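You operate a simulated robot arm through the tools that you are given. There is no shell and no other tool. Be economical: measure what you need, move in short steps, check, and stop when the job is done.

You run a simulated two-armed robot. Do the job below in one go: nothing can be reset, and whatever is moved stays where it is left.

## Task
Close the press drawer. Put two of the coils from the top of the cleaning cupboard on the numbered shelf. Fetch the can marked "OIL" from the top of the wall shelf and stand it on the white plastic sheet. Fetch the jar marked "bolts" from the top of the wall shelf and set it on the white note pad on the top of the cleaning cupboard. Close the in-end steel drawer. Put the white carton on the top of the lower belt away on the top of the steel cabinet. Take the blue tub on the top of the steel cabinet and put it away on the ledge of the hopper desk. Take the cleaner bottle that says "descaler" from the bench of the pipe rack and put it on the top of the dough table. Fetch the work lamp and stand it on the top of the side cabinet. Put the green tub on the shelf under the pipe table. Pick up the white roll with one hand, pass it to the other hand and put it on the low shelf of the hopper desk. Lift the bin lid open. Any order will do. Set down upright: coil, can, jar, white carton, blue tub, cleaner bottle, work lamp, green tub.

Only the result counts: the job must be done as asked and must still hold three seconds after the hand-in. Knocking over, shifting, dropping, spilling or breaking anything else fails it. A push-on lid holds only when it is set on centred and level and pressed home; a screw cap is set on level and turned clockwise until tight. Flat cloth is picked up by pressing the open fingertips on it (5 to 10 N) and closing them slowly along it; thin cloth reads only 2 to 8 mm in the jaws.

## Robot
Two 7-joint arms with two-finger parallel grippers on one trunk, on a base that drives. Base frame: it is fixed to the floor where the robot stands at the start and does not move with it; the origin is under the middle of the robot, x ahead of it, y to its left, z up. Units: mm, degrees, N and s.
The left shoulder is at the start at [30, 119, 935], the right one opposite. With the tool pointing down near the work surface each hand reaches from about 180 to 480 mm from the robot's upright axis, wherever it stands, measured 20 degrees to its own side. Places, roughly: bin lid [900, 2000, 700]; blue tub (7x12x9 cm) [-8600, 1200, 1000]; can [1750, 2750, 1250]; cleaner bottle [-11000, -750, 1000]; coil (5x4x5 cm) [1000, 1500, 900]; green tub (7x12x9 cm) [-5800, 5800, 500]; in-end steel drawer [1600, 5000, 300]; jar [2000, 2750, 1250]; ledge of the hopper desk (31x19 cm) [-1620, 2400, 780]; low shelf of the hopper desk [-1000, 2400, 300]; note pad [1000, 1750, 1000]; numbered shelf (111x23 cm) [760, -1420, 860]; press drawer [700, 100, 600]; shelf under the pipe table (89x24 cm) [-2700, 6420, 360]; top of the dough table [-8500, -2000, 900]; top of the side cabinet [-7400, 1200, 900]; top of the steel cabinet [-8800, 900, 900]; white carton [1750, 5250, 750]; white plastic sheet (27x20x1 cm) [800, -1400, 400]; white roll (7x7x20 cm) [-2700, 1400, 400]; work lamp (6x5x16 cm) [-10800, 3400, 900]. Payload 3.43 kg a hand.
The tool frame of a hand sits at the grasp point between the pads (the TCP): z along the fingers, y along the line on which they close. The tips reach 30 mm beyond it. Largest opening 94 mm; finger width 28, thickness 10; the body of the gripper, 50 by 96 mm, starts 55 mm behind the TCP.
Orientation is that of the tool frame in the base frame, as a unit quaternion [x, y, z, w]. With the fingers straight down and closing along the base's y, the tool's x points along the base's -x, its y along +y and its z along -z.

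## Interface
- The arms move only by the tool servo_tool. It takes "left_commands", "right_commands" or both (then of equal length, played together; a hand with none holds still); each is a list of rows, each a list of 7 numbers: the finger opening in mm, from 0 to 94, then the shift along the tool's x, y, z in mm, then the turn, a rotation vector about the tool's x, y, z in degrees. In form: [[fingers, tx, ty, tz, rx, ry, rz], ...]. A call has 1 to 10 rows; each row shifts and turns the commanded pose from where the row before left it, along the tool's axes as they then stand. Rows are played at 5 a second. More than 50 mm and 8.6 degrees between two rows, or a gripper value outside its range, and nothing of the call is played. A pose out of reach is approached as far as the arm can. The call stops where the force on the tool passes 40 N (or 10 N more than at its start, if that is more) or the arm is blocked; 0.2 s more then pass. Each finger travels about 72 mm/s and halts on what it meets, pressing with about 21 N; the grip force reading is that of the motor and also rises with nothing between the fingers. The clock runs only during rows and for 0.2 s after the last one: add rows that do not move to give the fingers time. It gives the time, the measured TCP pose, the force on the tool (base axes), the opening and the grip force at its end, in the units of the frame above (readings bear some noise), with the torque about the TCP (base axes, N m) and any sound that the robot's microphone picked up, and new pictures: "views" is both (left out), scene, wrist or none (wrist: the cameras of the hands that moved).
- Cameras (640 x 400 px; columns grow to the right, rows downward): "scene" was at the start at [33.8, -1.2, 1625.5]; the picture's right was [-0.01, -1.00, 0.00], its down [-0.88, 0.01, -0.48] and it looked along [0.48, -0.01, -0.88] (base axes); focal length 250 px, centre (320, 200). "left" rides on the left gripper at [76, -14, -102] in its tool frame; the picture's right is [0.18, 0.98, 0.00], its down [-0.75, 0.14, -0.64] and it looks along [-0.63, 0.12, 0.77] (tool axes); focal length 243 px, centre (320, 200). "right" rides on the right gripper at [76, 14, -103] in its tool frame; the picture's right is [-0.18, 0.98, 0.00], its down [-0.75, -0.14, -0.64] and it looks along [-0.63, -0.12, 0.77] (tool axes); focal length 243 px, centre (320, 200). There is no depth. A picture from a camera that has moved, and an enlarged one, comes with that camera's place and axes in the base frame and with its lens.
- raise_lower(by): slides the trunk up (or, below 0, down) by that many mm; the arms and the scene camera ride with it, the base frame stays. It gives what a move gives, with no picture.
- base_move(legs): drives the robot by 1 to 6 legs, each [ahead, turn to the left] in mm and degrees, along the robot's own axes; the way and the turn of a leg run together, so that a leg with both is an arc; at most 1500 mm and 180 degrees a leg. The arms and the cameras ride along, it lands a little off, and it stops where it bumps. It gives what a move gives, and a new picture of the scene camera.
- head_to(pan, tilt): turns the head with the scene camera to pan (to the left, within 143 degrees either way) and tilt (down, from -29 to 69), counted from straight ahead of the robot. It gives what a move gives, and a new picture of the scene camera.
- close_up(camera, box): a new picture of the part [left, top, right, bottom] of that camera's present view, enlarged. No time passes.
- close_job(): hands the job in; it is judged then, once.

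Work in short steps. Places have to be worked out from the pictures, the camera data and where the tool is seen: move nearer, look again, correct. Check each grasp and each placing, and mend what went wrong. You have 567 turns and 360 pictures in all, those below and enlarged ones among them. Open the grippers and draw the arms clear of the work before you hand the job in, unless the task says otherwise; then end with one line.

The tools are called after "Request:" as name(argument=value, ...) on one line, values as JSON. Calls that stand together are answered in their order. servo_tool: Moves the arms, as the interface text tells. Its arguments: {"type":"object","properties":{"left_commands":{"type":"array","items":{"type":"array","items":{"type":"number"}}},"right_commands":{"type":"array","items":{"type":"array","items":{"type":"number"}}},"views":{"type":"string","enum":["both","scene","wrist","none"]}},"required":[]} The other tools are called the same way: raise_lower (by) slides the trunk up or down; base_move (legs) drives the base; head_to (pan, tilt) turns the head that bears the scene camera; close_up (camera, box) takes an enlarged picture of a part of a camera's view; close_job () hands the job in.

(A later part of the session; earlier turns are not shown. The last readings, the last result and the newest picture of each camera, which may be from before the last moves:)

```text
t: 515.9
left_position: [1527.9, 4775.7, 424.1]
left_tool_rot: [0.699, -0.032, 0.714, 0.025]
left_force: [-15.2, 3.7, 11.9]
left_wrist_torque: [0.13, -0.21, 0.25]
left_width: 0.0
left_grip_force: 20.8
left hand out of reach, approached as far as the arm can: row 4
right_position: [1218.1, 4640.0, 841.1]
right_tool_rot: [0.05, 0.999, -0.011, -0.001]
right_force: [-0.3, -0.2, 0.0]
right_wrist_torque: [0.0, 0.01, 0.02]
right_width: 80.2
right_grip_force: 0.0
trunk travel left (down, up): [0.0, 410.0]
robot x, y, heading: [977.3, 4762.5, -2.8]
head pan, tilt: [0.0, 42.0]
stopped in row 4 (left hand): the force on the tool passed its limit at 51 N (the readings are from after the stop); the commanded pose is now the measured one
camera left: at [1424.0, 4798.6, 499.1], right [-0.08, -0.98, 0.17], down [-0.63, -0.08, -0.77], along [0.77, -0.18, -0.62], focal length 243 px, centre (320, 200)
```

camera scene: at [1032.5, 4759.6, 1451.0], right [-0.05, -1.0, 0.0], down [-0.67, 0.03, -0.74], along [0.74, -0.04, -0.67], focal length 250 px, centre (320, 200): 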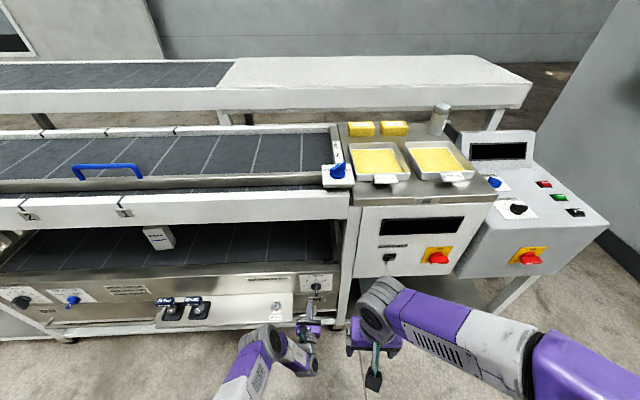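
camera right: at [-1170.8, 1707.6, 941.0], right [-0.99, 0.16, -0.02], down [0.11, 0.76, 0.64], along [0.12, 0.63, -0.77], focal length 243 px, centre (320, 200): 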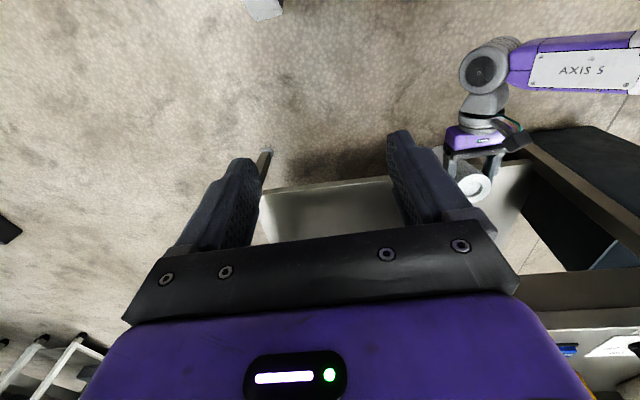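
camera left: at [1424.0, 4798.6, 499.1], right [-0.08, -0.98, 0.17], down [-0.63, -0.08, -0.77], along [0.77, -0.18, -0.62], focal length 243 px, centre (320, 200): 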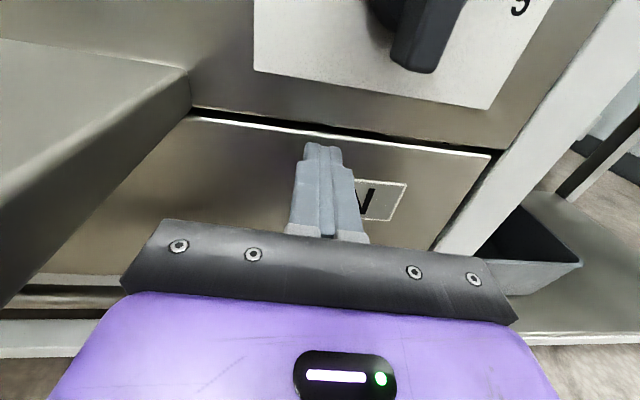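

It is nearly flush now. I press once more to be sure, then back off and compare with the OUT drawer.

Request:
servo_tool(left_commands=[[0, 0, 0, 8, 0, 0, 0], [0, 0, 0, 8, 0, 0, 0]], views="none")

Request:
base_move(legs=[[-220, 0]])

Request:
close_up(camera="left", box=[0, 0, 640, 240])

Request:
close_up(camera="scene", box=[0, 200, 360, 340])

```text
t: 516.2
left_position: [1527.6, 4775.9, 424.2]
left_tool_rot: [0.699, -0.033, 0.714, 0.026]
left_force: [-14.8, 3.8, 11.7]
left_wrist_torque: [0.15, -0.19, 0.19]
left_width: 0.0
left_grip_force: 21.3
left hand out of reach, approached as far as the arm can: row 1
right_position: [1218.8, 4638.6, 839.5]
right_tool_rot: [0.05, 0.999, -0.012, -0.001]
right_force: [0.2, -0.6, 0.0]
right_wrist_torque: [-0.01, 0.0, 0.02]
right_width: 80.0
right_grip_force: 0.0
trunk travel left (down, up): [0.0, 410.0]
robot x, y, heading: [978.0, 4761.5, -2.7]
head pan, tilt: [0.0, 42.0]
stopped in row 1 (left hand): the force on the tool passed its limit at 49 N (the readings are from after the stop); the commanded pose is now the measured one
```

```text
t: 517.9
left_position: [1309.6, 4787.0, 422.7]
left_tool_rot: [0.701, -0.032, 0.712, 0.025]
left_force: [-0.3, -0.6, 0.1]
left_wrist_torque: [0.03, -0.05, 0.01]
left_width: 0.0
left_grip_force: 20.8
right_position: [1000.4, 4650.3, 839.3]
right_tool_rot: [0.051, 0.999, -0.011, -0.003]
right_force: [0.0, 0.0, -0.5]
right_wrist_torque: [0.0, 0.03, 0.0]
right_width: 80.1
right_grip_force: 0.0
trunk travel left (down, up): [0.0, 410.0]
robot x, y, heading: [760.6, 4776.9, -2.6]
head pan, tilt: [0.0, 42.0]
camera scene: at [811.4, 4770.6, 1451.1], right [-0.05, -1.0, 0.0], down [-0.67, 0.03, -0.74], along [0.74, -0.04, -0.67], focal length 250 px, centre (320, 200)
```

scene: 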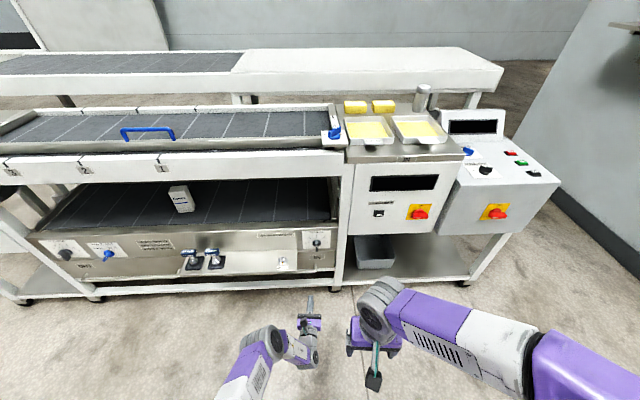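

```text
1.00 times, centred on (320, 120) of left (not enlarged: the box is as wide or as high as the picture)
camera zoom: at [1206.2, 4808.6, 498.3], right [-0.08, -0.98, 0.17], down [-0.64, -0.08, -0.76], along [0.76, -0.18, -0.62], focal length 243 px, centre (320, 280)
```

zoom: 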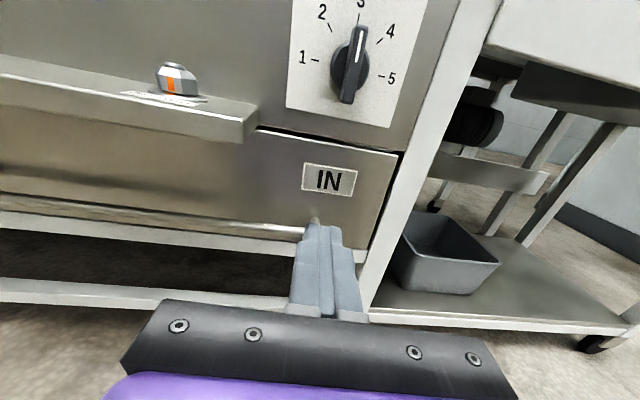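

```text
1.78 times, centred on (180, 270) of scene
camera zoom: at [811.4, 4770.6, 1451.1], right [-0.05, -1.0, 0.0], down [-0.67, 0.03, -0.74], along [0.74, -0.04, -0.67], focal length 445 px, centre (569, 76)
```

zoom: 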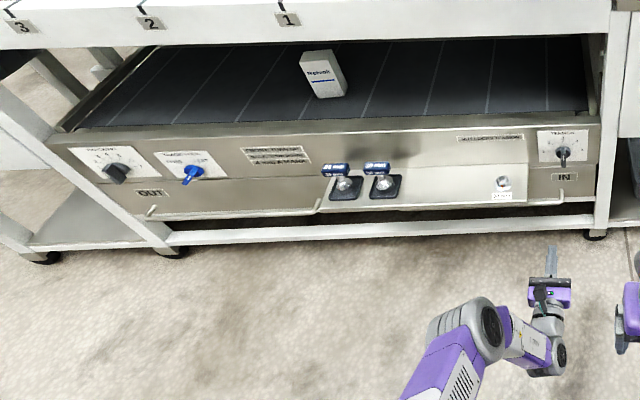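

The IN drawer is now flush like the OUT drawer. Triangulating three views puts the white carton at about (1735,5385), belt z≈585, top ≈703. I raise the trunk, open the left hand and line up with it.

Request:
raise_lower(by=215)

Request:
base_move(legs=[[0, 92.6], [575, 0], [0, -90], [250, 0]])

Request:
servo_tool(left_commands=[[94, 0, 0, 0, 0, 0, 0], [94, 0, 0, 0, 0, 0, 0], [94, 0, 0, 0, 0, 0, 0], [94, 0, 0, 0, 0, 0, 0]], views="wrist")

```text
t: 520.2
left_position: [1309.7, 4785.6, 636.9]
left_tool_rot: [0.701, -0.032, 0.712, 0.025]
left_force: [0.2, 0.2, -1.0]
left_wrist_torque: [-0.01, 0.0, -0.01]
left_width: 0.1
left_grip_force: 21.0
right_position: [1000.1, 4648.6, 1055.2]
right_tool_rot: [0.051, 0.999, -0.011, -0.003]
right_force: [0.4, -0.3, -0.3]
right_wrist_torque: [-0.01, -0.01, 0.0]
right_width: 80.0
right_grip_force: 0.0
trunk travel left (down, up): [-215.0, 195.0]
robot x, y, heading: [759.5, 4773.7, -2.9]
head pan, tilt: [0.0, 42.0]
```

```text
t: 532.7
left_position: [1538.8, 5450.3, 636.9]
left_tool_rot: [0.702, 0.005, 0.712, -0.012]
left_force: [-0.2, 0.6, 0.8]
left_wrist_torque: [0.02, -0.02, -0.02]
left_width: 0.1
left_grip_force: 21.5
right_position: [1246.1, 5282.9, 1054.8]
right_tool_rot: [-0.002, 1.0, -0.012, -0.002]
right_force: [0.5, -1.0, -0.3]
right_wrist_torque: [0.01, -0.01, 0.01]
right_width: 80.0
right_grip_force: 0.0
trunk travel left (down, up): [-215.0, 195.0]
robot x, y, heading: [993.1, 5378.7, 3.0]
head pan, tilt: [0.0, 42.0]
camera scene: at [1046.4, 5382.4, 1666.0], right [0.06, -1.0, 0.0], down [-0.67, -0.04, -0.74], along [0.74, 0.04, -0.67], focal length 250 px, centre (320, 200)
```

scene: 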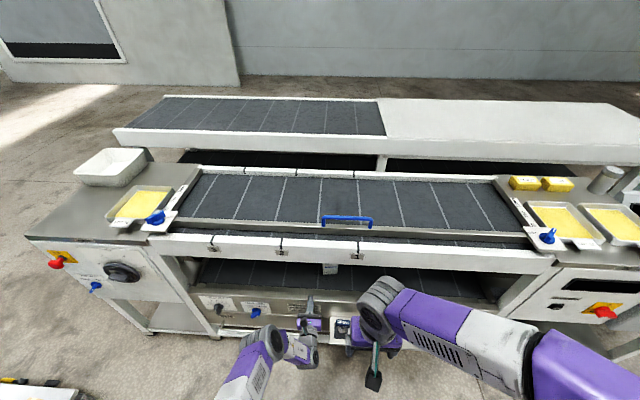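

```text
t: 533.7
left_position: [1538.1, 5451.1, 637.6]
left_tool_rot: [0.702, 0.005, 0.712, -0.012]
left_force: [-0.4, 0.4, -0.1]
left_wrist_torque: [-0.02, 0.01, 0.03]
left_width: 93.9
left_grip_force: 0.0
right_position: [1245.4, 5282.9, 1055.0]
right_tool_rot: [-0.003, 1.0, -0.012, -0.002]
right_force: [-0.6, 0.3, 0.0]
right_wrist_torque: [-0.01, 0.0, 0.01]
right_width: 80.3
right_grip_force: 0.0
trunk travel left (down, up): [-215.0, 195.0]
robot x, y, heading: [993.0, 5379.8, 3.6]
head pan, tilt: [0.0, 42.0]
camera left: at [1433.5, 5462.2, 713.1], right [0.02, -0.98, 0.17], down [-0.63, -0.15, -0.76], along [0.78, -0.09, -0.62], focal length 243 px, centre (320, 200)
```

left: 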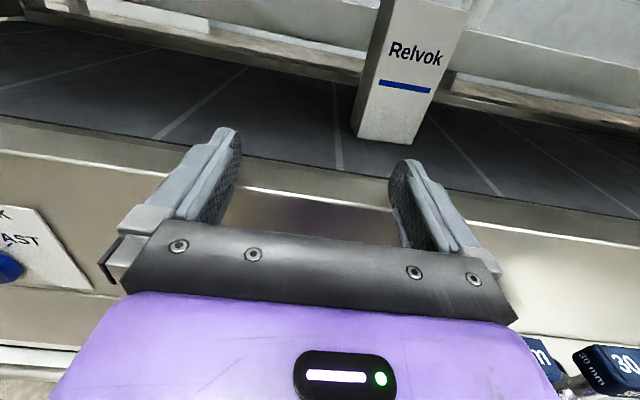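

The carton is at about (1745–1765, 5353). I shift the base ~70 mm to the right with a small back-and-forth.

Request:
base_move(legs=[[-250, 0], [0, -15.6], [255, 0], [0, 12]])

Request:
close_up(camera="left", box=[0, 0, 640, 400])

```text
t: 538.6
left_position: [1551.1, 5350.9, 636.4]
left_tool_rot: [0.702, -0.014, 0.712, 0.007]
left_force: [-0.4, -0.4, 0.0]
left_wrist_torque: [0.0, -0.02, 0.03]
left_width: 94.0
left_grip_force: 0.1
right_position: [1247.0, 5198.4, 1055.4]
right_tool_rot: [0.026, 1.0, -0.011, -0.002]
right_force: [0.1, 0.9, 0.2]
right_wrist_torque: [-0.02, 0.0, 0.0]
right_width: 80.1
right_grip_force: 0.0
trunk travel left (down, up): [-215.0, 195.0]
robot x, y, heading: [1001.4, 5309.3, -0.1]
head pan, tilt: [0.0, 42.0]
camera scene: at [1054.0, 5310.1, 1666.0], right [0.0, -1.0, 0.0], down [-0.67, 0.0, -0.74], along [0.74, 0.0, -0.67], focal length 250 px, centre (320, 200)
```

scene: 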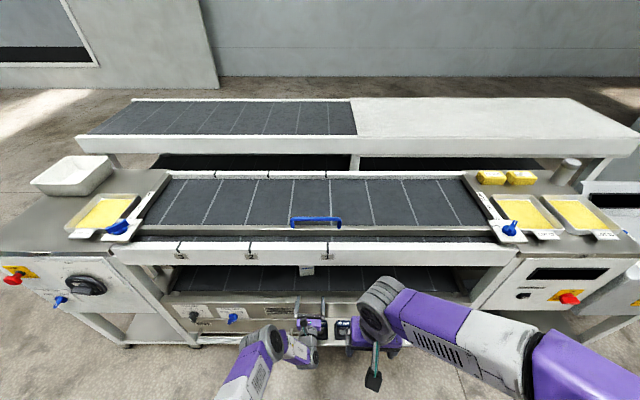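

```text
1.00 times, centred on (320, 200) of left (not enlarged: the box is as wide or as high as the picture)
camera zoom: at [1445.9, 5367.8, 712.4], right [-0.03, -0.98, 0.17], down [-0.64, -0.11, -0.76], along [0.77, -0.14, -0.62], focal length 243 px, centre (320, 200)
```

zoom: 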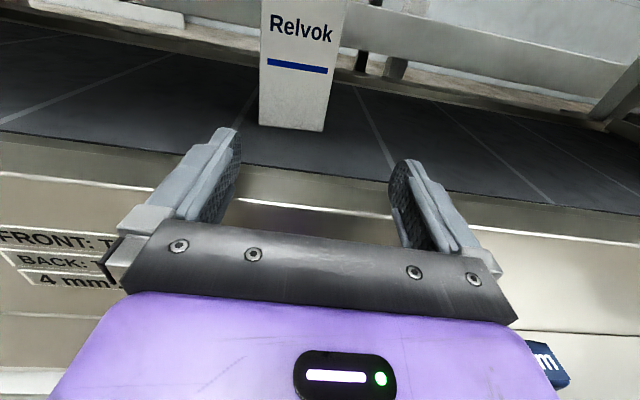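

Triangulated: carton front face at x≈1708, y≈5369, belt z≈600, width ~75 mm. I raise the hand 25 mm, shift 18 mm left and drive forward 140 mm.

Request:
servo_tool(left_commands=[[94, 15, -9, 0, 0, 0, 0], [94, 10, -9, 0, 0, 0, 0], [94, 0, 0, 0, 0, 0, 0]], views="none")

Request:
base_move(legs=[[130, 0]])

Request:
close_up(camera="left", box=[0, 0, 640, 400])

```text
t: 539.4
left_position: [1552.2, 5368.0, 661.5]
left_tool_rot: [0.702, -0.013, 0.712, 0.006]
left_force: [0.1, -0.6, -0.2]
left_wrist_torque: [-0.02, 0.04, -0.02]
left_width: 93.9
left_grip_force: 0.0
right_position: [1247.5, 5198.4, 1054.7]
right_tool_rot: [0.027, 1.0, -0.012, -0.002]
right_force: [0.3, -0.6, 0.1]
right_wrist_torque: [0.0, -0.02, 0.01]
right_width: 80.0
right_grip_force: 0.1
trunk travel left (down, up): [-215.0, 195.0]
robot x, y, heading: [1004.5, 5310.8, 0.1]
head pan, tilt: [0.0, 42.0]
```

```text
t: 540.7
left_position: [1677.2, 5369.8, 662.2]
left_tool_rot: [0.703, -0.014, 0.711, 0.007]
left_force: [-0.1, 0.1, 0.1]
left_wrist_torque: [0.0, -0.04, 0.02]
left_width: 94.1
left_grip_force: 0.1
right_position: [1375.1, 5198.4, 1055.0]
right_tool_rot: [0.026, 1.0, -0.011, -0.003]
right_force: [0.6, 0.7, -1.1]
right_wrist_torque: [0.02, 0.04, 0.0]
right_width: 80.1
right_grip_force: 0.0
trunk travel left (down, up): [-215.0, 195.0]
robot x, y, heading: [1125.8, 5307.3, 0.0]
head pan, tilt: [0.0, 42.0]
camera scene: at [1182.5, 5309.6, 1666.0], right [0.0, -1.0, 0.0], down [-0.67, 0.0, -0.74], along [0.74, 0.0, -0.67], focal length 250 px, centre (320, 200)
```

scene: 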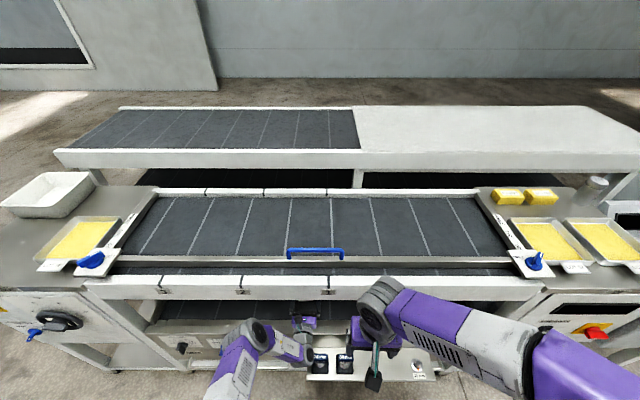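

```text
1.00 times, centred on (320, 200) of left (not enlarged: the box is as wide or as high as the picture)
camera zoom: at [1573.6, 5385.9, 736.8], right [-0.03, -0.98, 0.17], down [-0.64, -0.12, -0.76], along [0.77, -0.14, -0.62], focal length 243 px, centre (320, 200)
```

zoom: 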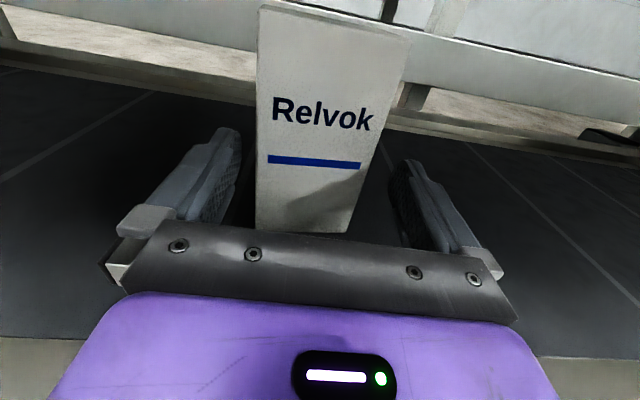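

Centred well. I advance 42 mm more and close.

Request:
base_move(legs=[[42, 0]])

Request:
servo_tool(left_commands=[[94, 0, -4, 0, 0, 0, 0], [80, 0, 0, 0, 0, 0, 0], [60, 0, 0, 0, 0, 0, 0], [0, 0, 0, 0, 0, 0, 0], [0, 0, 0, 0, 0, 0, 0]], views="wrist")

Request:
raise_lower(by=20)

```text
t: 541.6
left_position: [1719.4, 5368.9, 660.0]
left_tool_rot: [0.703, -0.015, 0.711, 0.008]
left_force: [-0.1, 0.6, 0.1]
left_wrist_torque: [-0.01, 0.0, -0.02]
left_width: 94.1
left_grip_force: 0.1
right_position: [1417.4, 5198.8, 1053.6]
right_tool_rot: [0.025, 1.0, -0.011, -0.004]
right_force: [1.1, 0.4, -0.6]
right_wrist_torque: [0.02, 0.01, -0.02]
right_width: 80.0
right_grip_force: 0.1
trunk travel left (down, up): [-215.0, 195.0]
robot x, y, heading: [1174.1, 5312.7, -0.1]
head pan, tilt: [0.0, 42.0]
camera scene: at [1224.6, 5309.5, 1666.0], right [0.0, -1.0, 0.0], down [-0.67, 0.0, -0.74], along [0.74, 0.0, -0.67], focal length 250 px, centre (320, 200)
```

scene: 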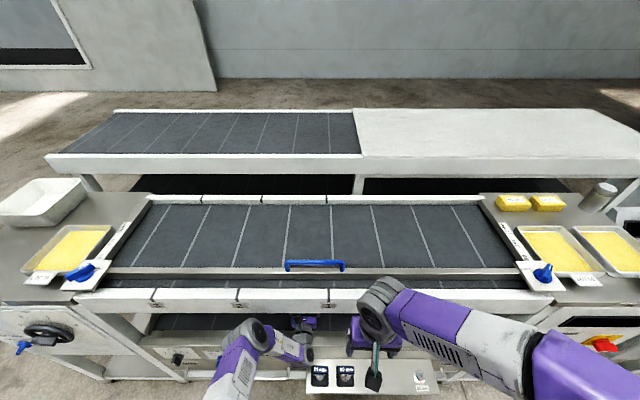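

```text
t: 542.8
left_position: [1719.4, 5372.0, 660.5]
left_tool_rot: [0.702, -0.015, 0.712, 0.008]
left_force: [0.2, 0.6, -0.5]
left_wrist_torque: [-0.07, 0.01, -0.02]
left_width: 76.3
left_grip_force: 21.7
right_position: [1416.4, 5198.9, 1053.4]
right_tool_rot: [0.026, 1.0, -0.011, -0.002]
right_force: [-0.7, 0.1, -0.2]
right_wrist_torque: [0.03, -0.02, 0.01]
right_width: 80.2
right_grip_force: 0.1
trunk travel left (down, up): [-215.0, 195.0]
robot x, y, heading: [1168.0, 5312.0, -0.1]
head pan, tilt: [0.0, 42.0]
camera left: at [1615.4, 5389.1, 736.9], right [-0.03, -0.98, 0.17], down [-0.64, -0.11, -0.76], along [0.77, -0.14, -0.62], focal length 243 px, centre (320, 200)
```

left: 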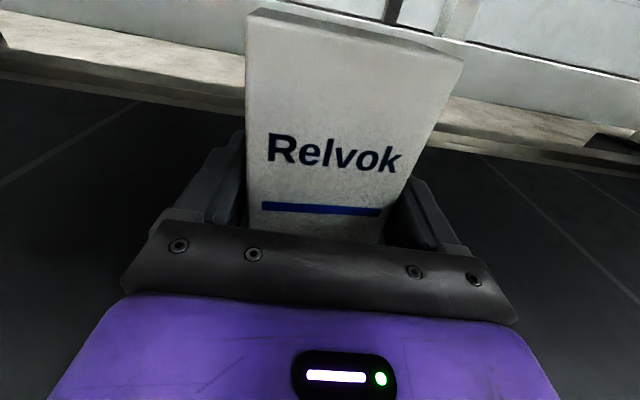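

```text
t: 543.5
left_position: [1720.4, 5372.1, 681.1]
left_tool_rot: [0.703, -0.013, 0.711, 0.007]
left_force: [0.9, -0.1, -1.7]
left_wrist_torque: [-0.02, -0.02, -0.01]
left_width: 76.5
left_grip_force: 21.2
right_position: [1415.9, 5198.4, 1074.8]
right_tool_rot: [0.027, 1.0, -0.011, -0.002]
right_force: [0.0, -0.7, 0.2]
right_wrist_torque: [0.01, 0.03, 0.0]
right_width: 80.0
right_grip_force: 0.0
trunk travel left (down, up): [-235.0, 175.0]
robot x, y, heading: [1167.1, 5308.9, -0.3]
head pan, tilt: [0.0, 42.0]
```

The carton is held (76 mm, lifted 20 mm; its bottom is 60 mm below the TCP). I back straight out.

Request:
base_move(legs=[[-600, 0]])

Request:
close_up(camera="left", box=[0, 0, 640, 400])

```text
t: 546.9
left_position: [1115.3, 5366.2, 681.4]
left_tool_rot: [0.702, -0.023, 0.711, 0.016]
left_force: [-0.4, 0.8, -1.2]
left_wrist_torque: [-0.03, -0.01, 0.0]
left_width: 76.2
left_grip_force: 20.9
right_position: [807.1, 5200.9, 1074.8]
right_tool_rot: [0.038, 0.999, -0.011, -0.002]
right_force: [0.6, 0.2, 0.1]
right_wrist_torque: [0.0, -0.03, -0.02]
right_width: 79.7
right_grip_force: 0.0
trunk travel left (down, up): [-235.0, 175.0]
robot x, y, heading: [560.9, 5313.6, -1.3]
head pan, tilt: [0.0, 42.0]
camera scene: at [615.2, 5315.8, 1686.1], right [-0.02, -1.0, 0.0], down [-0.67, 0.02, -0.74], along [0.74, -0.02, -0.67], focal length 250 px, centre (320, 200)
```

scene: 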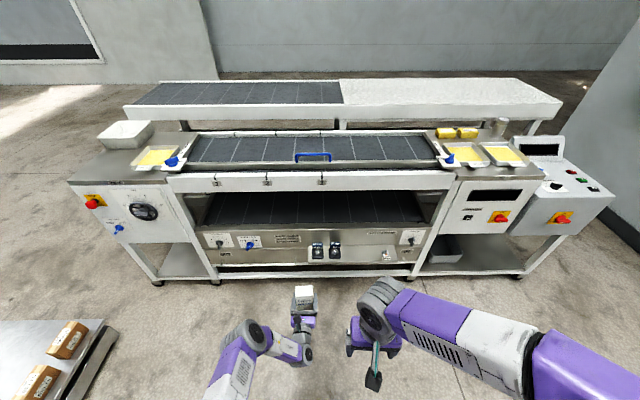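

```text
1.00 times, centred on (320, 200) of left (not enlarged: the box is as wide or as high as the picture)
camera zoom: at [1010.2, 5386.6, 757.0], right [-0.05, -0.98, 0.17], down [-0.64, -0.1, -0.76], along [0.77, -0.15, -0.62], focal length 243 px, centre (320, 200)
```

zoom: 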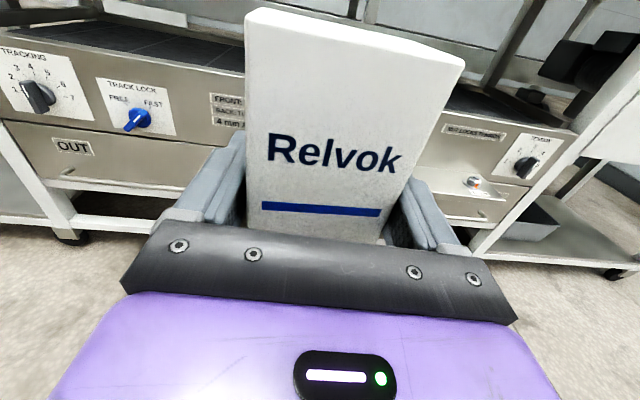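

Carton secured. Now I turn west and look at the way towards the green tub and the pipe table.

Request:
base_move(legs=[[0, 178]])

Request:
head_to(pan=0, tilt=12)

Request:
head_to(pan=-60, tilt=15)

```text
t: 554.4
left_position: [10.5, 5325.2, 680.6]
left_tool_rot: [-0.06, -0.7, -0.053, 0.71]
left_force: [-0.8, -0.7, -2.0]
left_wrist_torque: [0.0, 0.0, -0.02]
left_width: 75.5
left_grip_force: 21.0
right_position: [333.8, 5460.3, 1074.1]
right_tool_rot: [0.996, -0.091, 0.003, -0.011]
right_force: [-0.1, -0.2, -0.6]
right_wrist_torque: [-0.02, -0.01, 0.0]
right_width: 79.9
right_grip_force: 0.0
trunk travel left (down, up): [-235.0, 175.0]
robot x, y, heading: [563.7, 5321.0, 172.5]
head pan, tilt: [0.0, 42.0]
camera scene: at [508.7, 5323.9, 1686.1], right [0.13, 0.99, 0.0], down [0.66, -0.09, -0.74], along [-0.74, 0.1, -0.67], focal length 250 px, centre (320, 200)
```

scene: 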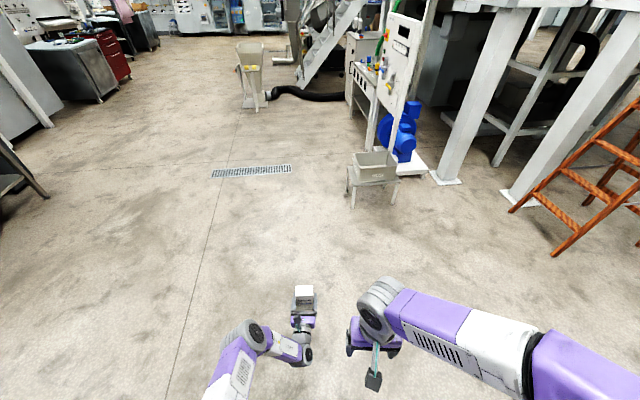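

```text
t: 555.4
left_position: [10.8, 5327.2, 681.0]
left_tool_rot: [-0.06, -0.7, -0.053, 0.709]
left_force: [0.6, -1.0, -1.7]
left_wrist_torque: [0.02, -0.01, 0.02]
left_width: 75.7
left_grip_force: 21.0
right_position: [334.1, 5459.7, 1074.5]
right_tool_rot: [0.996, -0.091, 0.003, -0.011]
right_force: [0.1, -0.1, -0.4]
right_wrist_torque: [0.01, 0.03, 0.03]
right_width: 80.4
right_grip_force: 0.1
trunk travel left (down, up): [-235.0, 175.0]
robot x, y, heading: [563.3, 5314.4, 172.6]
head pan, tilt: [0.0, 12.0]
camera scene: at [499.1, 5325.2, 1733.4], right [0.13, 0.99, 0.0], down [0.21, -0.03, -0.98], along [-0.97, 0.13, -0.21], focal length 250 px, centre (320, 200)
```

scene: 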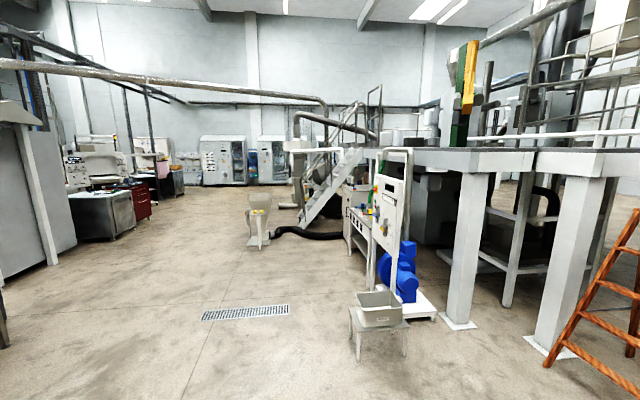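

```text
t: 556.6
left_position: [10.5, 5326.6, 681.0]
left_tool_rot: [-0.06, -0.7, -0.053, 0.709]
left_force: [0.4, -0.2, -2.0]
left_wrist_torque: [-0.01, -0.01, 0.04]
left_width: 75.8
left_grip_force: 20.3
right_position: [334.3, 5459.8, 1075.2]
right_tool_rot: [0.996, -0.091, 0.003, -0.011]
right_force: [0.4, 0.2, -0.1]
right_wrist_torque: [-0.02, -0.03, 0.01]
right_width: 80.1
right_grip_force: 0.0
trunk travel left (down, up): [-235.0, 175.0]
robot x, y, heading: [565.8, 5318.7, 172.6]
head pan, tilt: [-60.0, 15.0]
camera scene: at [555.7, 5399.3, 1728.6], right [0.92, 0.38, 0.0], down [0.1, -0.24, -0.97], along [-0.37, 0.89, -0.26], focal length 250 px, centre (320, 200)
```

scene: 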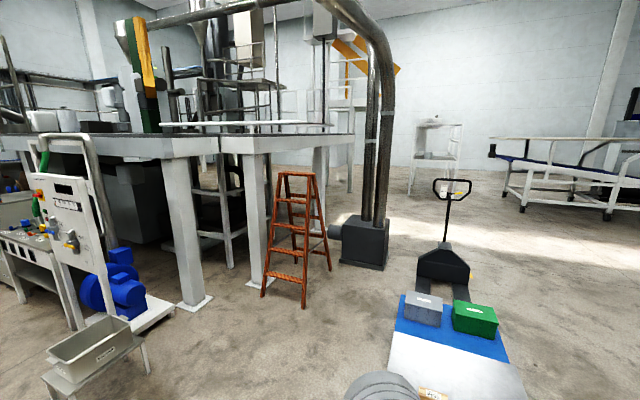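

The pipe table stands near (−3000,6450); a hopper with a floor hose lies near (−3600,4900). I pass south of it towards the green tub.

Request:
base_move(legs=[[0, 24], [1450, 0], [1450, 0], [1450, 0]])

Request:
head_to(pan=-35, tilt=15)

```text
t: 578.5
left_position: [-4035.3, 3736.6, 680.8]
left_tool_rot: [0.102, -0.695, 0.111, 0.703]
left_force: [0.3, 0.5, -2.0]
left_wrist_torque: [0.01, -0.03, 0.02]
left_width: 75.1
left_grip_force: 21.2
right_position: [-3805.5, 4001.2, 1073.8]
right_tool_rot: [0.99, 0.14, 0.0, -0.011]
right_force: [0.4, -1.0, 0.2]
right_wrist_torque: [0.01, 0.03, 0.0]
right_width: 80.0
right_grip_force: 0.1
trunk travel left (down, up): [-235.0, 175.0]
robot x, y, heading: [-3539.3, 3974.9, -161.0]
head pan, tilt: [-60.0, 15.0]
camera scene: at [-3581.4, 4046.6, 1728.6], right [0.65, 0.76, 0.0], down [0.2, -0.17, -0.97], along [-0.73, 0.63, -0.26], focal length 250 px, centre (320, 200)
```

scene: 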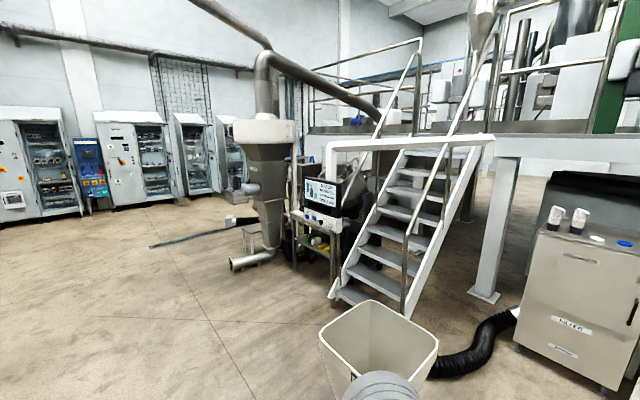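

```text
t: 579.4
left_position: [-4035.1, 3736.5, 682.6]
left_tool_rot: [0.103, -0.695, 0.111, 0.702]
left_force: [-0.1, -0.3, -1.4]
left_wrist_torque: [0.01, -0.01, 0.01]
left_width: 75.0
left_grip_force: 21.0
right_position: [-3806.1, 4000.8, 1074.6]
right_tool_rot: [0.99, 0.141, 0.0, -0.012]
right_force: [-0.3, -0.4, -0.3]
right_wrist_torque: [0.02, -0.03, 0.01]
right_width: 79.7
right_grip_force: 0.2
trunk travel left (down, up): [-235.0, 175.0]
robot x, y, heading: [-3534.4, 3975.9, -160.9]
head pan, tilt: [-35.0, 15.0]
camera scene: at [-3600.3, 4011.2, 1728.6], right [0.27, 0.96, 0.0], down [0.25, -0.07, -0.97], along [-0.93, 0.27, -0.26], focal length 250 px, centre (320, 200)
```

scene: 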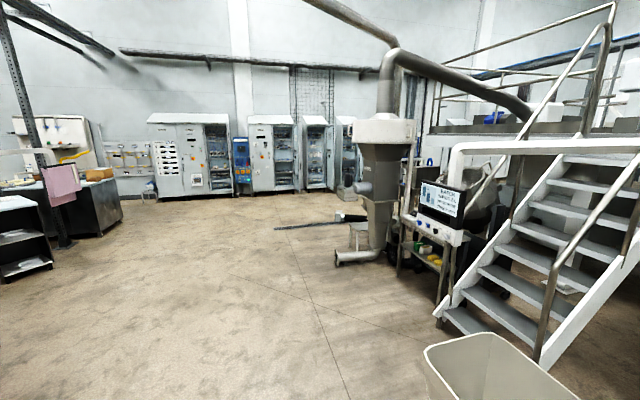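

Request:
close_up(camera="scene", box=[370, 170, 490, 290])

```text
3.33 times, centred on (430, 230) of scene
camera zoom: at [-3600.3, 4011.2, 1728.6], right [0.27, 0.96, 0.0], down [0.25, -0.07, -0.97], along [-0.93, 0.27, -0.26], focal length 834 px, centre (-47, 100)
```

zoom: 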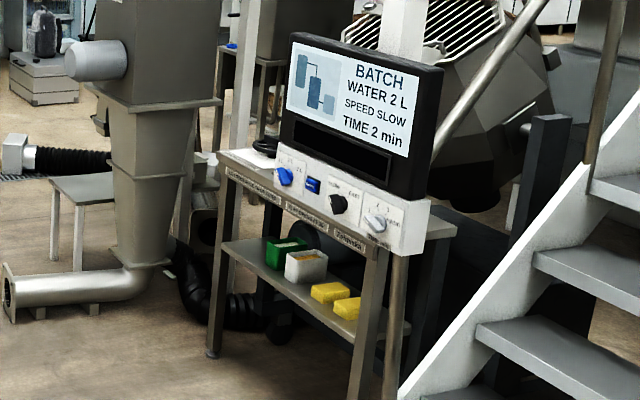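

The green tub is on the shelf of the BATCH desk at about (−5817,5840,480), beside a white tub. I drive in front of that desk.

Request:
base_move(legs=[[0, -43.7], [1180, 0], [1100, 0], [0, -65]])

Request:
head_to(pan=0, tilt=38)

```text
t: 595.4
left_position: [-5677.0, 5453.5, 681.2]
left_tool_rot: [-0.501, -0.493, -0.502, 0.504]
left_force: [0.5, -0.9, -1.3]
left_wrist_torque: [0.01, 0.01, -0.02]
left_width: 74.5
left_grip_force: 21.1
right_position: [-5493.1, 5155.0, 1074.3]
right_tool_rot: [-0.698, 0.716, -0.009, 0.007]
right_force: [0.5, -0.7, 0.6]
right_wrist_torque: [-0.05, 0.03, -0.01]
right_width: 79.9
right_grip_force: 0.0
trunk travel left (down, up): [-235.0, 175.0]
robot x, y, heading: [-5598.4, 4904.3, 91.6]
head pan, tilt: [-35.0, 15.0]
camera scene: at [-5547.4, 4953.3, 1728.6], right [0.83, -0.55, 0.0], down [-0.14, -0.22, -0.97], along [0.53, 0.81, -0.26], focal length 250 px, centre (320, 200)
```

scene: 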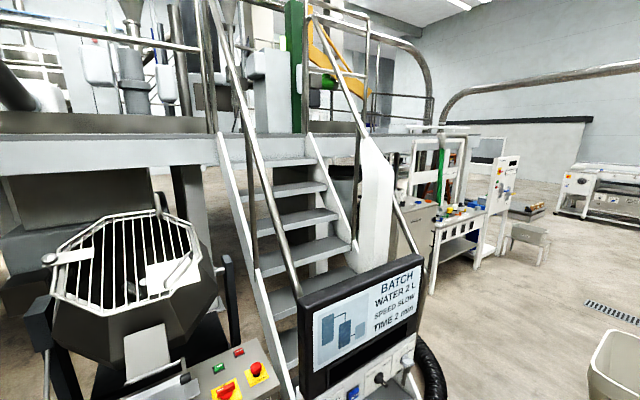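

```text
t: 596.4
left_position: [-5676.1, 5453.5, 680.8]
left_tool_rot: [-0.5, -0.494, -0.501, 0.505]
left_force: [-0.3, 1.1, -1.4]
left_wrist_torque: [-0.02, 0.01, 0.02]
left_width: 74.6
left_grip_force: 20.8
right_position: [-5493.0, 5154.5, 1074.0]
right_tool_rot: [-0.698, 0.716, -0.01, 0.007]
right_force: [0.5, 0.3, 0.6]
right_wrist_torque: [-0.03, 0.01, -0.02]
right_width: 79.9
right_grip_force: 0.0
trunk travel left (down, up): [-235.0, 175.0]
robot x, y, heading: [-5596.9, 4903.5, 91.6]
head pan, tilt: [0.0, 38.0]
camera scene: at [-5601.3, 4961.6, 1692.1], right [1.0, 0.03, 0.0], down [0.02, -0.62, -0.79], along [-0.02, 0.79, -0.62], focal length 250 px, centre (320, 200)
```

scene: 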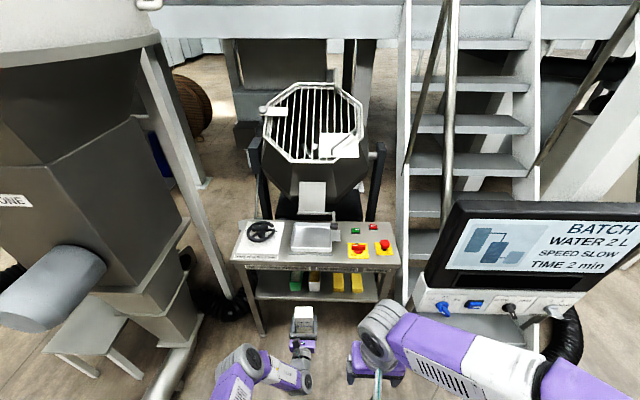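

Request:
close_up(camera="scene", box=[220, 210, 420, 320])

Request:
close_up(camera="left", box=[0, 0, 640, 400])

```text
3.20 times, centred on (320, 265) of scene
camera zoom: at [-5601.3, 4961.6, 1692.1], right [1.0, 0.03, 0.0], down [0.02, -0.62, -0.79], along [-0.02, 0.79, -0.62], focal length 801 px, centre (320, -8)
```

zoom: 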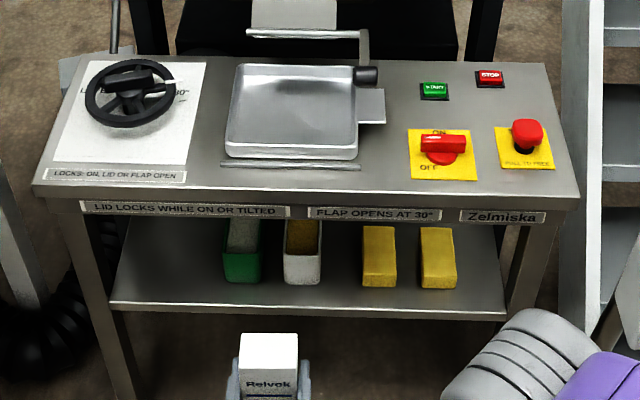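

```text
1.00 times, centred on (320, 200) of left (not enlarged: the box is as wide or as high as the picture)
camera zoom: at [-5691.5, 5349.8, 756.8], right [0.98, 0.0, 0.17], down [0.13, -0.63, -0.76], along [0.11, 0.77, -0.62], focal length 243 px, centre (320, 200)
```

zoom: 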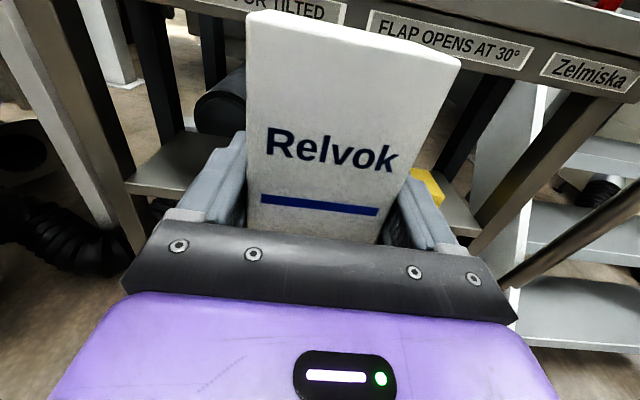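

The tubs are 7 cm wide seen from the front. With the carton in the left hand it would collide with the desk, so I deliver the carton first and return for the green tub with free hands. I back away and head to the steel cabinet area.

Request:
base_move(legs=[[-550, 0], [0, 138], [1300, 0], [1000, 0]])

Request:
head_to(pan=0, tilt=20)

```text
t: 615.9
left_position: [-7453.3, 2259.7, 681.2]
left_tool_rot: [0.261, -0.653, 0.27, 0.658]
left_force: [-0.1, 0.0, -1.7]
left_wrist_torque: [0.0, 0.0, 0.0]
left_width: 74.3
left_grip_force: 21.2
right_position: [-7367.0, 2598.7, 1075.0]
right_tool_rot: [0.931, 0.366, -0.002, -0.011]
right_force: [0.7, 0.1, 0.5]
right_wrist_torque: [-0.02, 0.01, -0.01]
right_width: 80.0
right_grip_force: 0.1
trunk travel left (down, up): [-235.0, 175.0]
robot x, y, heading: [-7119.2, 2698.0, -134.1]
head pan, tilt: [0.0, 38.0]
camera scene: at [-7157.8, 2656.8, 1692.0], right [-0.72, 0.7, 0.0], down [0.43, 0.44, -0.79], along [-0.55, -0.56, -0.62], focal length 250 px, centre (320, 200)
```

scene: 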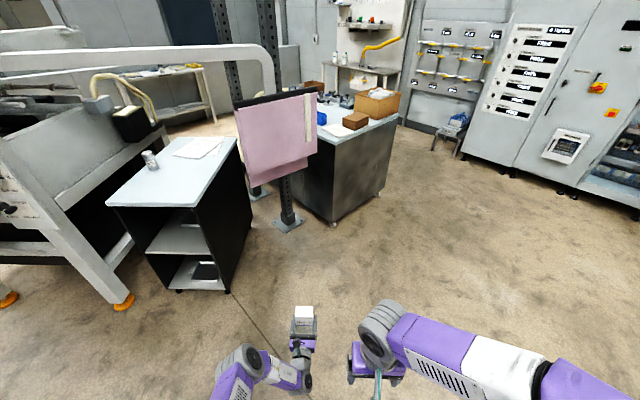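

```text
t: 616.7
left_position: [-7455.0, 2260.3, 680.7]
left_tool_rot: [0.26, -0.653, 0.271, 0.658]
left_force: [-0.2, 1.2, -2.6]
left_wrist_torque: [0.03, -0.03, 0.01]
left_width: 74.2
left_grip_force: 20.7
right_position: [-7368.8, 2598.3, 1075.1]
right_tool_rot: [0.931, 0.365, -0.003, -0.012]
right_force: [-1.1, -0.7, -0.1]
right_wrist_torque: [-0.01, 0.01, 0.02]
right_width: 80.1
right_grip_force: 0.0
trunk travel left (down, up): [-235.0, 175.0]
robot x, y, heading: [-7117.5, 2695.5, -134.2]
head pan, tilt: [0.0, 20.0]
camera scene: at [-7162.3, 2652.2, 1720.4], right [-0.72, 0.7, 0.0], down [0.24, 0.25, -0.94], along [-0.65, -0.67, -0.34], focal length 250 px, centre (320, 200)
```

scene: 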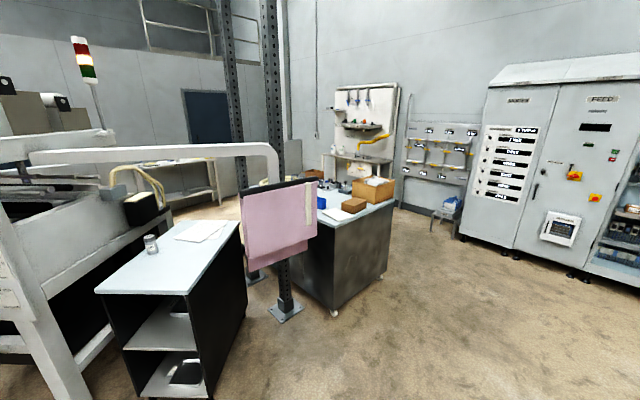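

I see the side cabinet (black, light top) and the steel cabinet with the blue tub at (−8596,1201). I go round to the steel cabinet's north side.

Request:
base_move(legs=[[0, -27.5], [1500, 0], [0, 71.5]])

Request:
raise_lower(by=170)

Request:
servo_tool(left_commands=[[0, 30, 0, 0, 0, 0, 0], [0, 30, 0, 0, 0, 0, 0], [0, 30, 0, 0, 0, 0, 0], [0, 30, 0, 0, 0, 0, 0], [0, 30, 0, 0, 0, 0, 0], [0, 0, 0, 0, 0, 0, 0]], views="none")

Request:
head_to(pan=0, tilt=45)

```text
t: 628.9
left_position: [-8478.3, 1644.9, 680.6]
left_tool_rot: [0.502, -0.492, 0.513, 0.493]
left_force: [-0.4, -1.0, -1.9]
left_wrist_torque: [-0.02, -0.04, 0.03]
left_width: 74.2
left_grip_force: 20.9
right_position: [-8670.9, 1935.0, 1075.2]
right_tool_rot: [0.703, 0.711, -0.007, -0.009]
right_force: [0.1, -0.3, 0.1]
right_wrist_torque: [-0.02, -0.01, 0.0]
right_width: 80.4
right_grip_force: 0.0
trunk travel left (down, up): [-235.0, 175.0]
robot x, y, heading: [-8576.9, 2184.5, -86.5]
head pan, tilt: [0.0, 20.0]
camera scene: at [-8572.4, 2124.3, 1720.4], right [-1.0, -0.06, 0.0], down [-0.02, 0.34, -0.94], along [0.06, -0.94, -0.34], focal length 250 px, centre (320, 200)
```

scene: 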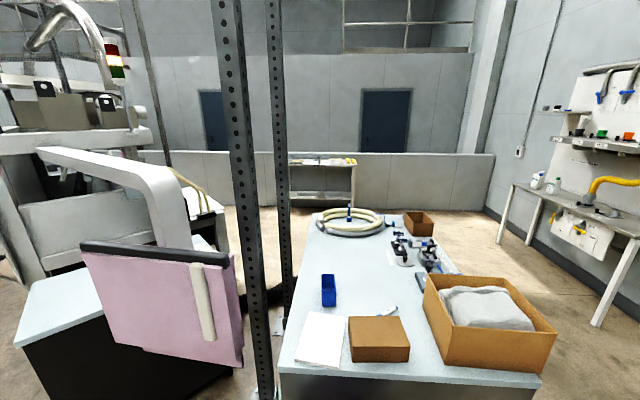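

```text
t: 630.8
left_position: [-8478.5, 1644.1, 849.6]
left_tool_rot: [0.502, -0.492, 0.514, 0.492]
left_force: [-0.6, -0.8, -1.9]
left_wrist_torque: [0.01, -0.02, 0.05]
left_width: 74.1
left_grip_force: 21.4
right_position: [-8670.3, 1934.5, 1244.9]
right_tool_rot: [0.703, 0.711, -0.006, -0.009]
right_force: [0.4, -0.3, 0.0]
right_wrist_torque: [0.02, 0.01, -0.03]
right_width: 80.2
right_grip_force: 0.0
trunk travel left (down, up): [-405.0, 5.0]
robot x, y, heading: [-8573.0, 2189.4, -86.4]
head pan, tilt: [0.0, 20.0]
```

```text
t: 632.2
left_position: [-8479.4, 1646.8, 1001.4]
left_tool_rot: [0.502, -0.492, 0.513, 0.492]
left_force: [-0.2, -0.1, -1.8]
left_wrist_torque: [0.0, 0.0, 0.02]
left_width: 74.0
left_grip_force: 20.7
right_position: [-8671.3, 1936.2, 1244.0]
right_tool_rot: [0.703, 0.711, -0.007, -0.009]
right_force: [0.7, 0.2, 0.1]
right_wrist_torque: [0.01, 0.01, 0.04]
right_width: 80.3
right_grip_force: 0.0
trunk travel left (down, up): [-405.0, 5.0]
robot x, y, heading: [-8571.5, 2184.0, -86.6]
head pan, tilt: [0.0, 20.0]
```

```text
t: 633.1
left_position: [-8478.7, 1645.5, 1000.7]
left_tool_rot: [0.503, -0.491, 0.514, 0.492]
left_force: [0.0, -0.6, -1.5]
left_wrist_torque: [0.01, -0.01, -0.01]
left_width: 74.3
left_grip_force: 20.6
right_position: [-8671.2, 1935.1, 1243.9]
right_tool_rot: [0.703, 0.711, -0.007, -0.01]
right_force: [0.1, -1.3, -0.9]
right_wrist_torque: [-0.01, 0.0, 0.02]
right_width: 79.5
right_grip_force: 0.1
trunk travel left (down, up): [-405.0, 5.0]
robot x, y, heading: [-8572.4, 2189.1, -86.4]
head pan, tilt: [0.0, 45.0]
camera scene: at [-8573.2, 2136.1, 1851.8], right [-1.0, -0.06, 0.0], down [-0.04, 0.71, -0.71], along [0.04, -0.71, -0.71], focal length 250 px, centre (320, 200)
```

scene: 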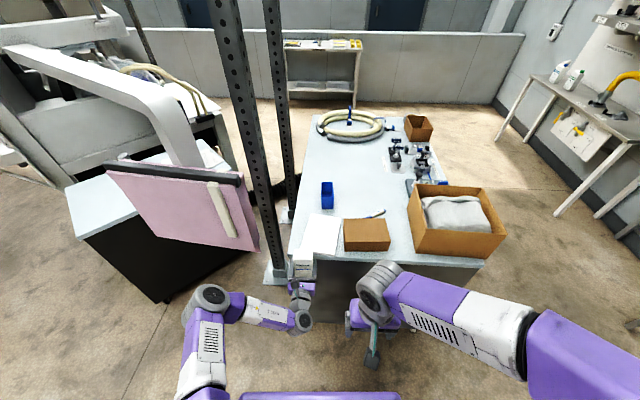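

The cabinet top is crowded: the only reachable clear lane leads to the blue tub's spot. So I'll lift the blue tub with the right hand first, holding the carton high, then set the carton there. I raise the left hand.

Request:
servo_tool(left_commands=[[0, 35, 0, -10, 0, 0, 0], [0, 35, 0, -10, 0, 0, 0], [0, 35, 0, -15, 0, 0, 0], [0, 35, 0, -15, 0, 0, 0], [0, 35, 0, -15, 0, 0, 0], [0, 35, 0, -15, 0, 0, 0], [0, 20, 0, 0, 0, 0, 0], [0, 0, 0, 0, 0, 0, 0]], views="none")

Request:
base_move(legs=[[0, 11], [280, 0], [0, -14.5]])

```text
t: 634.9
left_position: [-8484.2, 1726.5, 1231.4]
left_tool_rot: [0.502, -0.492, 0.513, 0.493]
left_force: [-0.1, -0.4, -0.9]
left_wrist_torque: [0.02, 0.0, -0.04]
left_width: 74.3
left_grip_force: 21.4
right_position: [-8671.3, 1935.7, 1245.1]
right_tool_rot: [0.704, 0.71, -0.007, -0.01]
right_force: [-0.7, -0.9, 0.5]
right_wrist_torque: [0.01, -0.02, 0.0]
right_width: 79.8
right_grip_force: 0.0
trunk travel left (down, up): [-405.0, 5.0]
robot x, y, heading: [-8576.6, 2186.9, -86.4]
head pan, tilt: [0.0, 45.0]
```

```text
t: 638.5
left_position: [-8446.4, 1445.5, 1231.8]
left_tool_rot: [0.485, -0.508, 0.496, 0.509]
left_force: [-0.2, -0.2, -0.9]
left_wrist_torque: [0.03, -0.02, 0.03]
left_width: 74.3
left_grip_force: 21.4
right_position: [-8619.2, 1665.4, 1244.9]
right_tool_rot: [0.728, 0.686, -0.008, -0.009]
right_force: [-0.5, -0.6, 0.4]
right_wrist_torque: [-0.01, 0.01, 0.03]
right_width: 80.0
right_grip_force: 0.0
trunk travel left (down, up): [-405.0, 5.0]
robot x, y, heading: [-8504.1, 1912.0, -90.5]
head pan, tilt: [0.0, 45.0]
camera scene: at [-8507.1, 1859.4, 1851.8], right [-1.0, 0.01, 0.0], down [0.01, 0.71, -0.71], along [-0.01, -0.71, -0.71], focal length 250 px, centre (320, 200)
```

scene: 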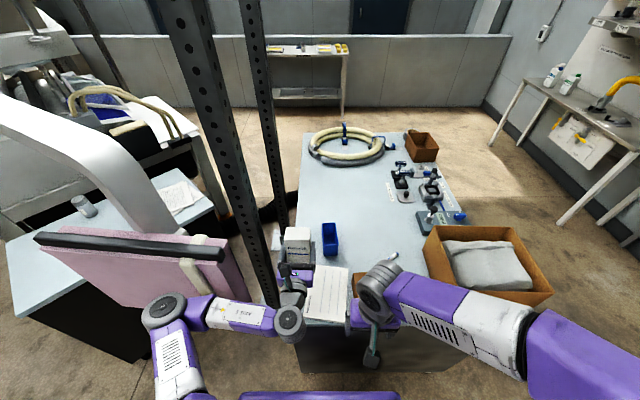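

The left elbow would come too close to the pink panel. Better: hand the carton over to the right hand gripping its top from above, then place it right-handed at a free spot near (−8680,1225). I back off and bring the left hand lower and inward.

Request:
base_move(legs=[[-280, 0]])

Request:
servo_tool(left_commands=[[0, -35, 12, 0, 0, 0, 0], [0, -35, 12, 0, 0, 0, 0], [0, -35, 12, 0, 0, 0, 0], [0, -35, 12, 0, 0, 0, 0], [0, -30, 10, 0, 0, 0, 0], [0, 0, 0, 0, 0, 0, 0]], right_commands=[[94, 0, 0, -30, 0, 0, 0], [94, 0, 0, -30, 0, 0, 0], [94, -30, 0, -20, 0, 0, 0], [94, -30, 0, 0, 0, 0, 0], [94, -30, 0, 0, 0, 0, 0], [94, 0, 0, 0, 0, 0, 0]], views="wrist")

```text
t: 640.5
left_position: [-8442.1, 1721.8, 1230.9]
left_tool_rot: [0.486, -0.508, 0.497, 0.509]
left_force: [0.0, 1.0, -2.3]
left_wrist_torque: [0.0, -0.02, -0.04]
left_width: 74.0
left_grip_force: 21.0
right_position: [-8615.2, 1941.1, 1245.9]
right_tool_rot: [0.726, 0.687, -0.007, -0.009]
right_force: [0.1, -0.3, -0.7]
right_wrist_torque: [0.0, -0.01, 0.03]
right_width: 80.0
right_grip_force: 0.1
trunk travel left (down, up): [-405.0, 5.0]
robot x, y, heading: [-8504.6, 2187.6, -90.2]
head pan, tilt: [0.0, 45.0]
camera scene: at [-8504.9, 2135.8, 1851.7], right [-1.0, 0.0, 0.0], down [0.0, 0.71, -0.71], along [0.0, -0.71, -0.71], focal length 250 px, centre (320, 200)
```

scene: 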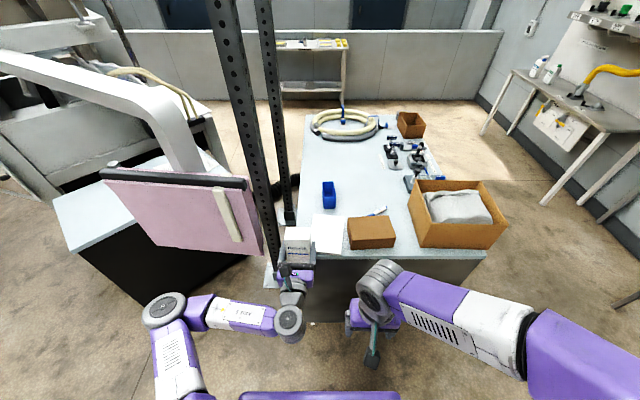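

```text
t: 641.9
left_position: [-8496.5, 1723.8, 1060.9]
left_tool_rot: [0.486, -0.507, 0.498, 0.509]
left_force: [-0.4, 0.1, -1.7]
left_wrist_torque: [0.02, 0.01, -0.02]
left_width: 74.4
left_grip_force: 20.9
right_position: [-8619.2, 1853.6, 1326.5]
right_tool_rot: [0.727, 0.687, -0.007, -0.008]
right_force: [0.9, 0.8, -0.6]
right_wrist_torque: [-0.02, -0.02, -0.01]
right_width: 94.4
right_grip_force: 0.1
trunk travel left (down, up): [-405.0, 5.0]
robot x, y, heading: [-8504.7, 2184.6, -90.2]
head pan, tilt: [0.0, 45.0]
camera right: at [-8598.4, 1928.3, 1428.8], right [0.97, -0.24, -0.02], down [-0.17, -0.75, 0.64], along [-0.17, -0.62, -0.77], focal length 243 px, centre (320, 200)
camera left: at [-8481.1, 1825.5, 1137.4], right [-0.98, 0.04, 0.17], down [-0.11, 0.64, -0.76], along [-0.14, -0.77, -0.62], focal length 243 px, centre (320, 200)
```

right: 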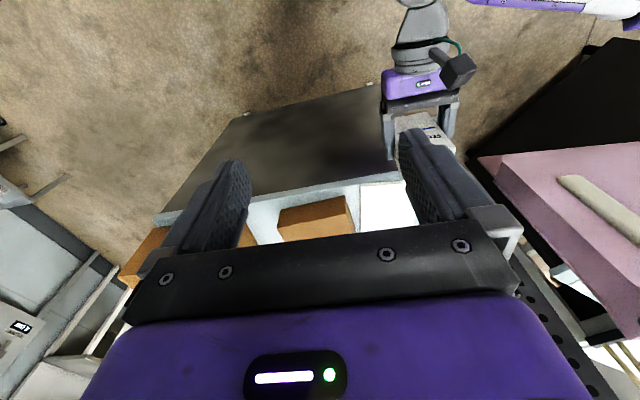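
left: 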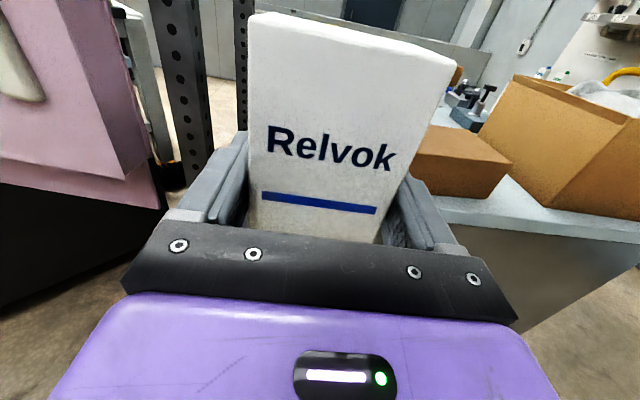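

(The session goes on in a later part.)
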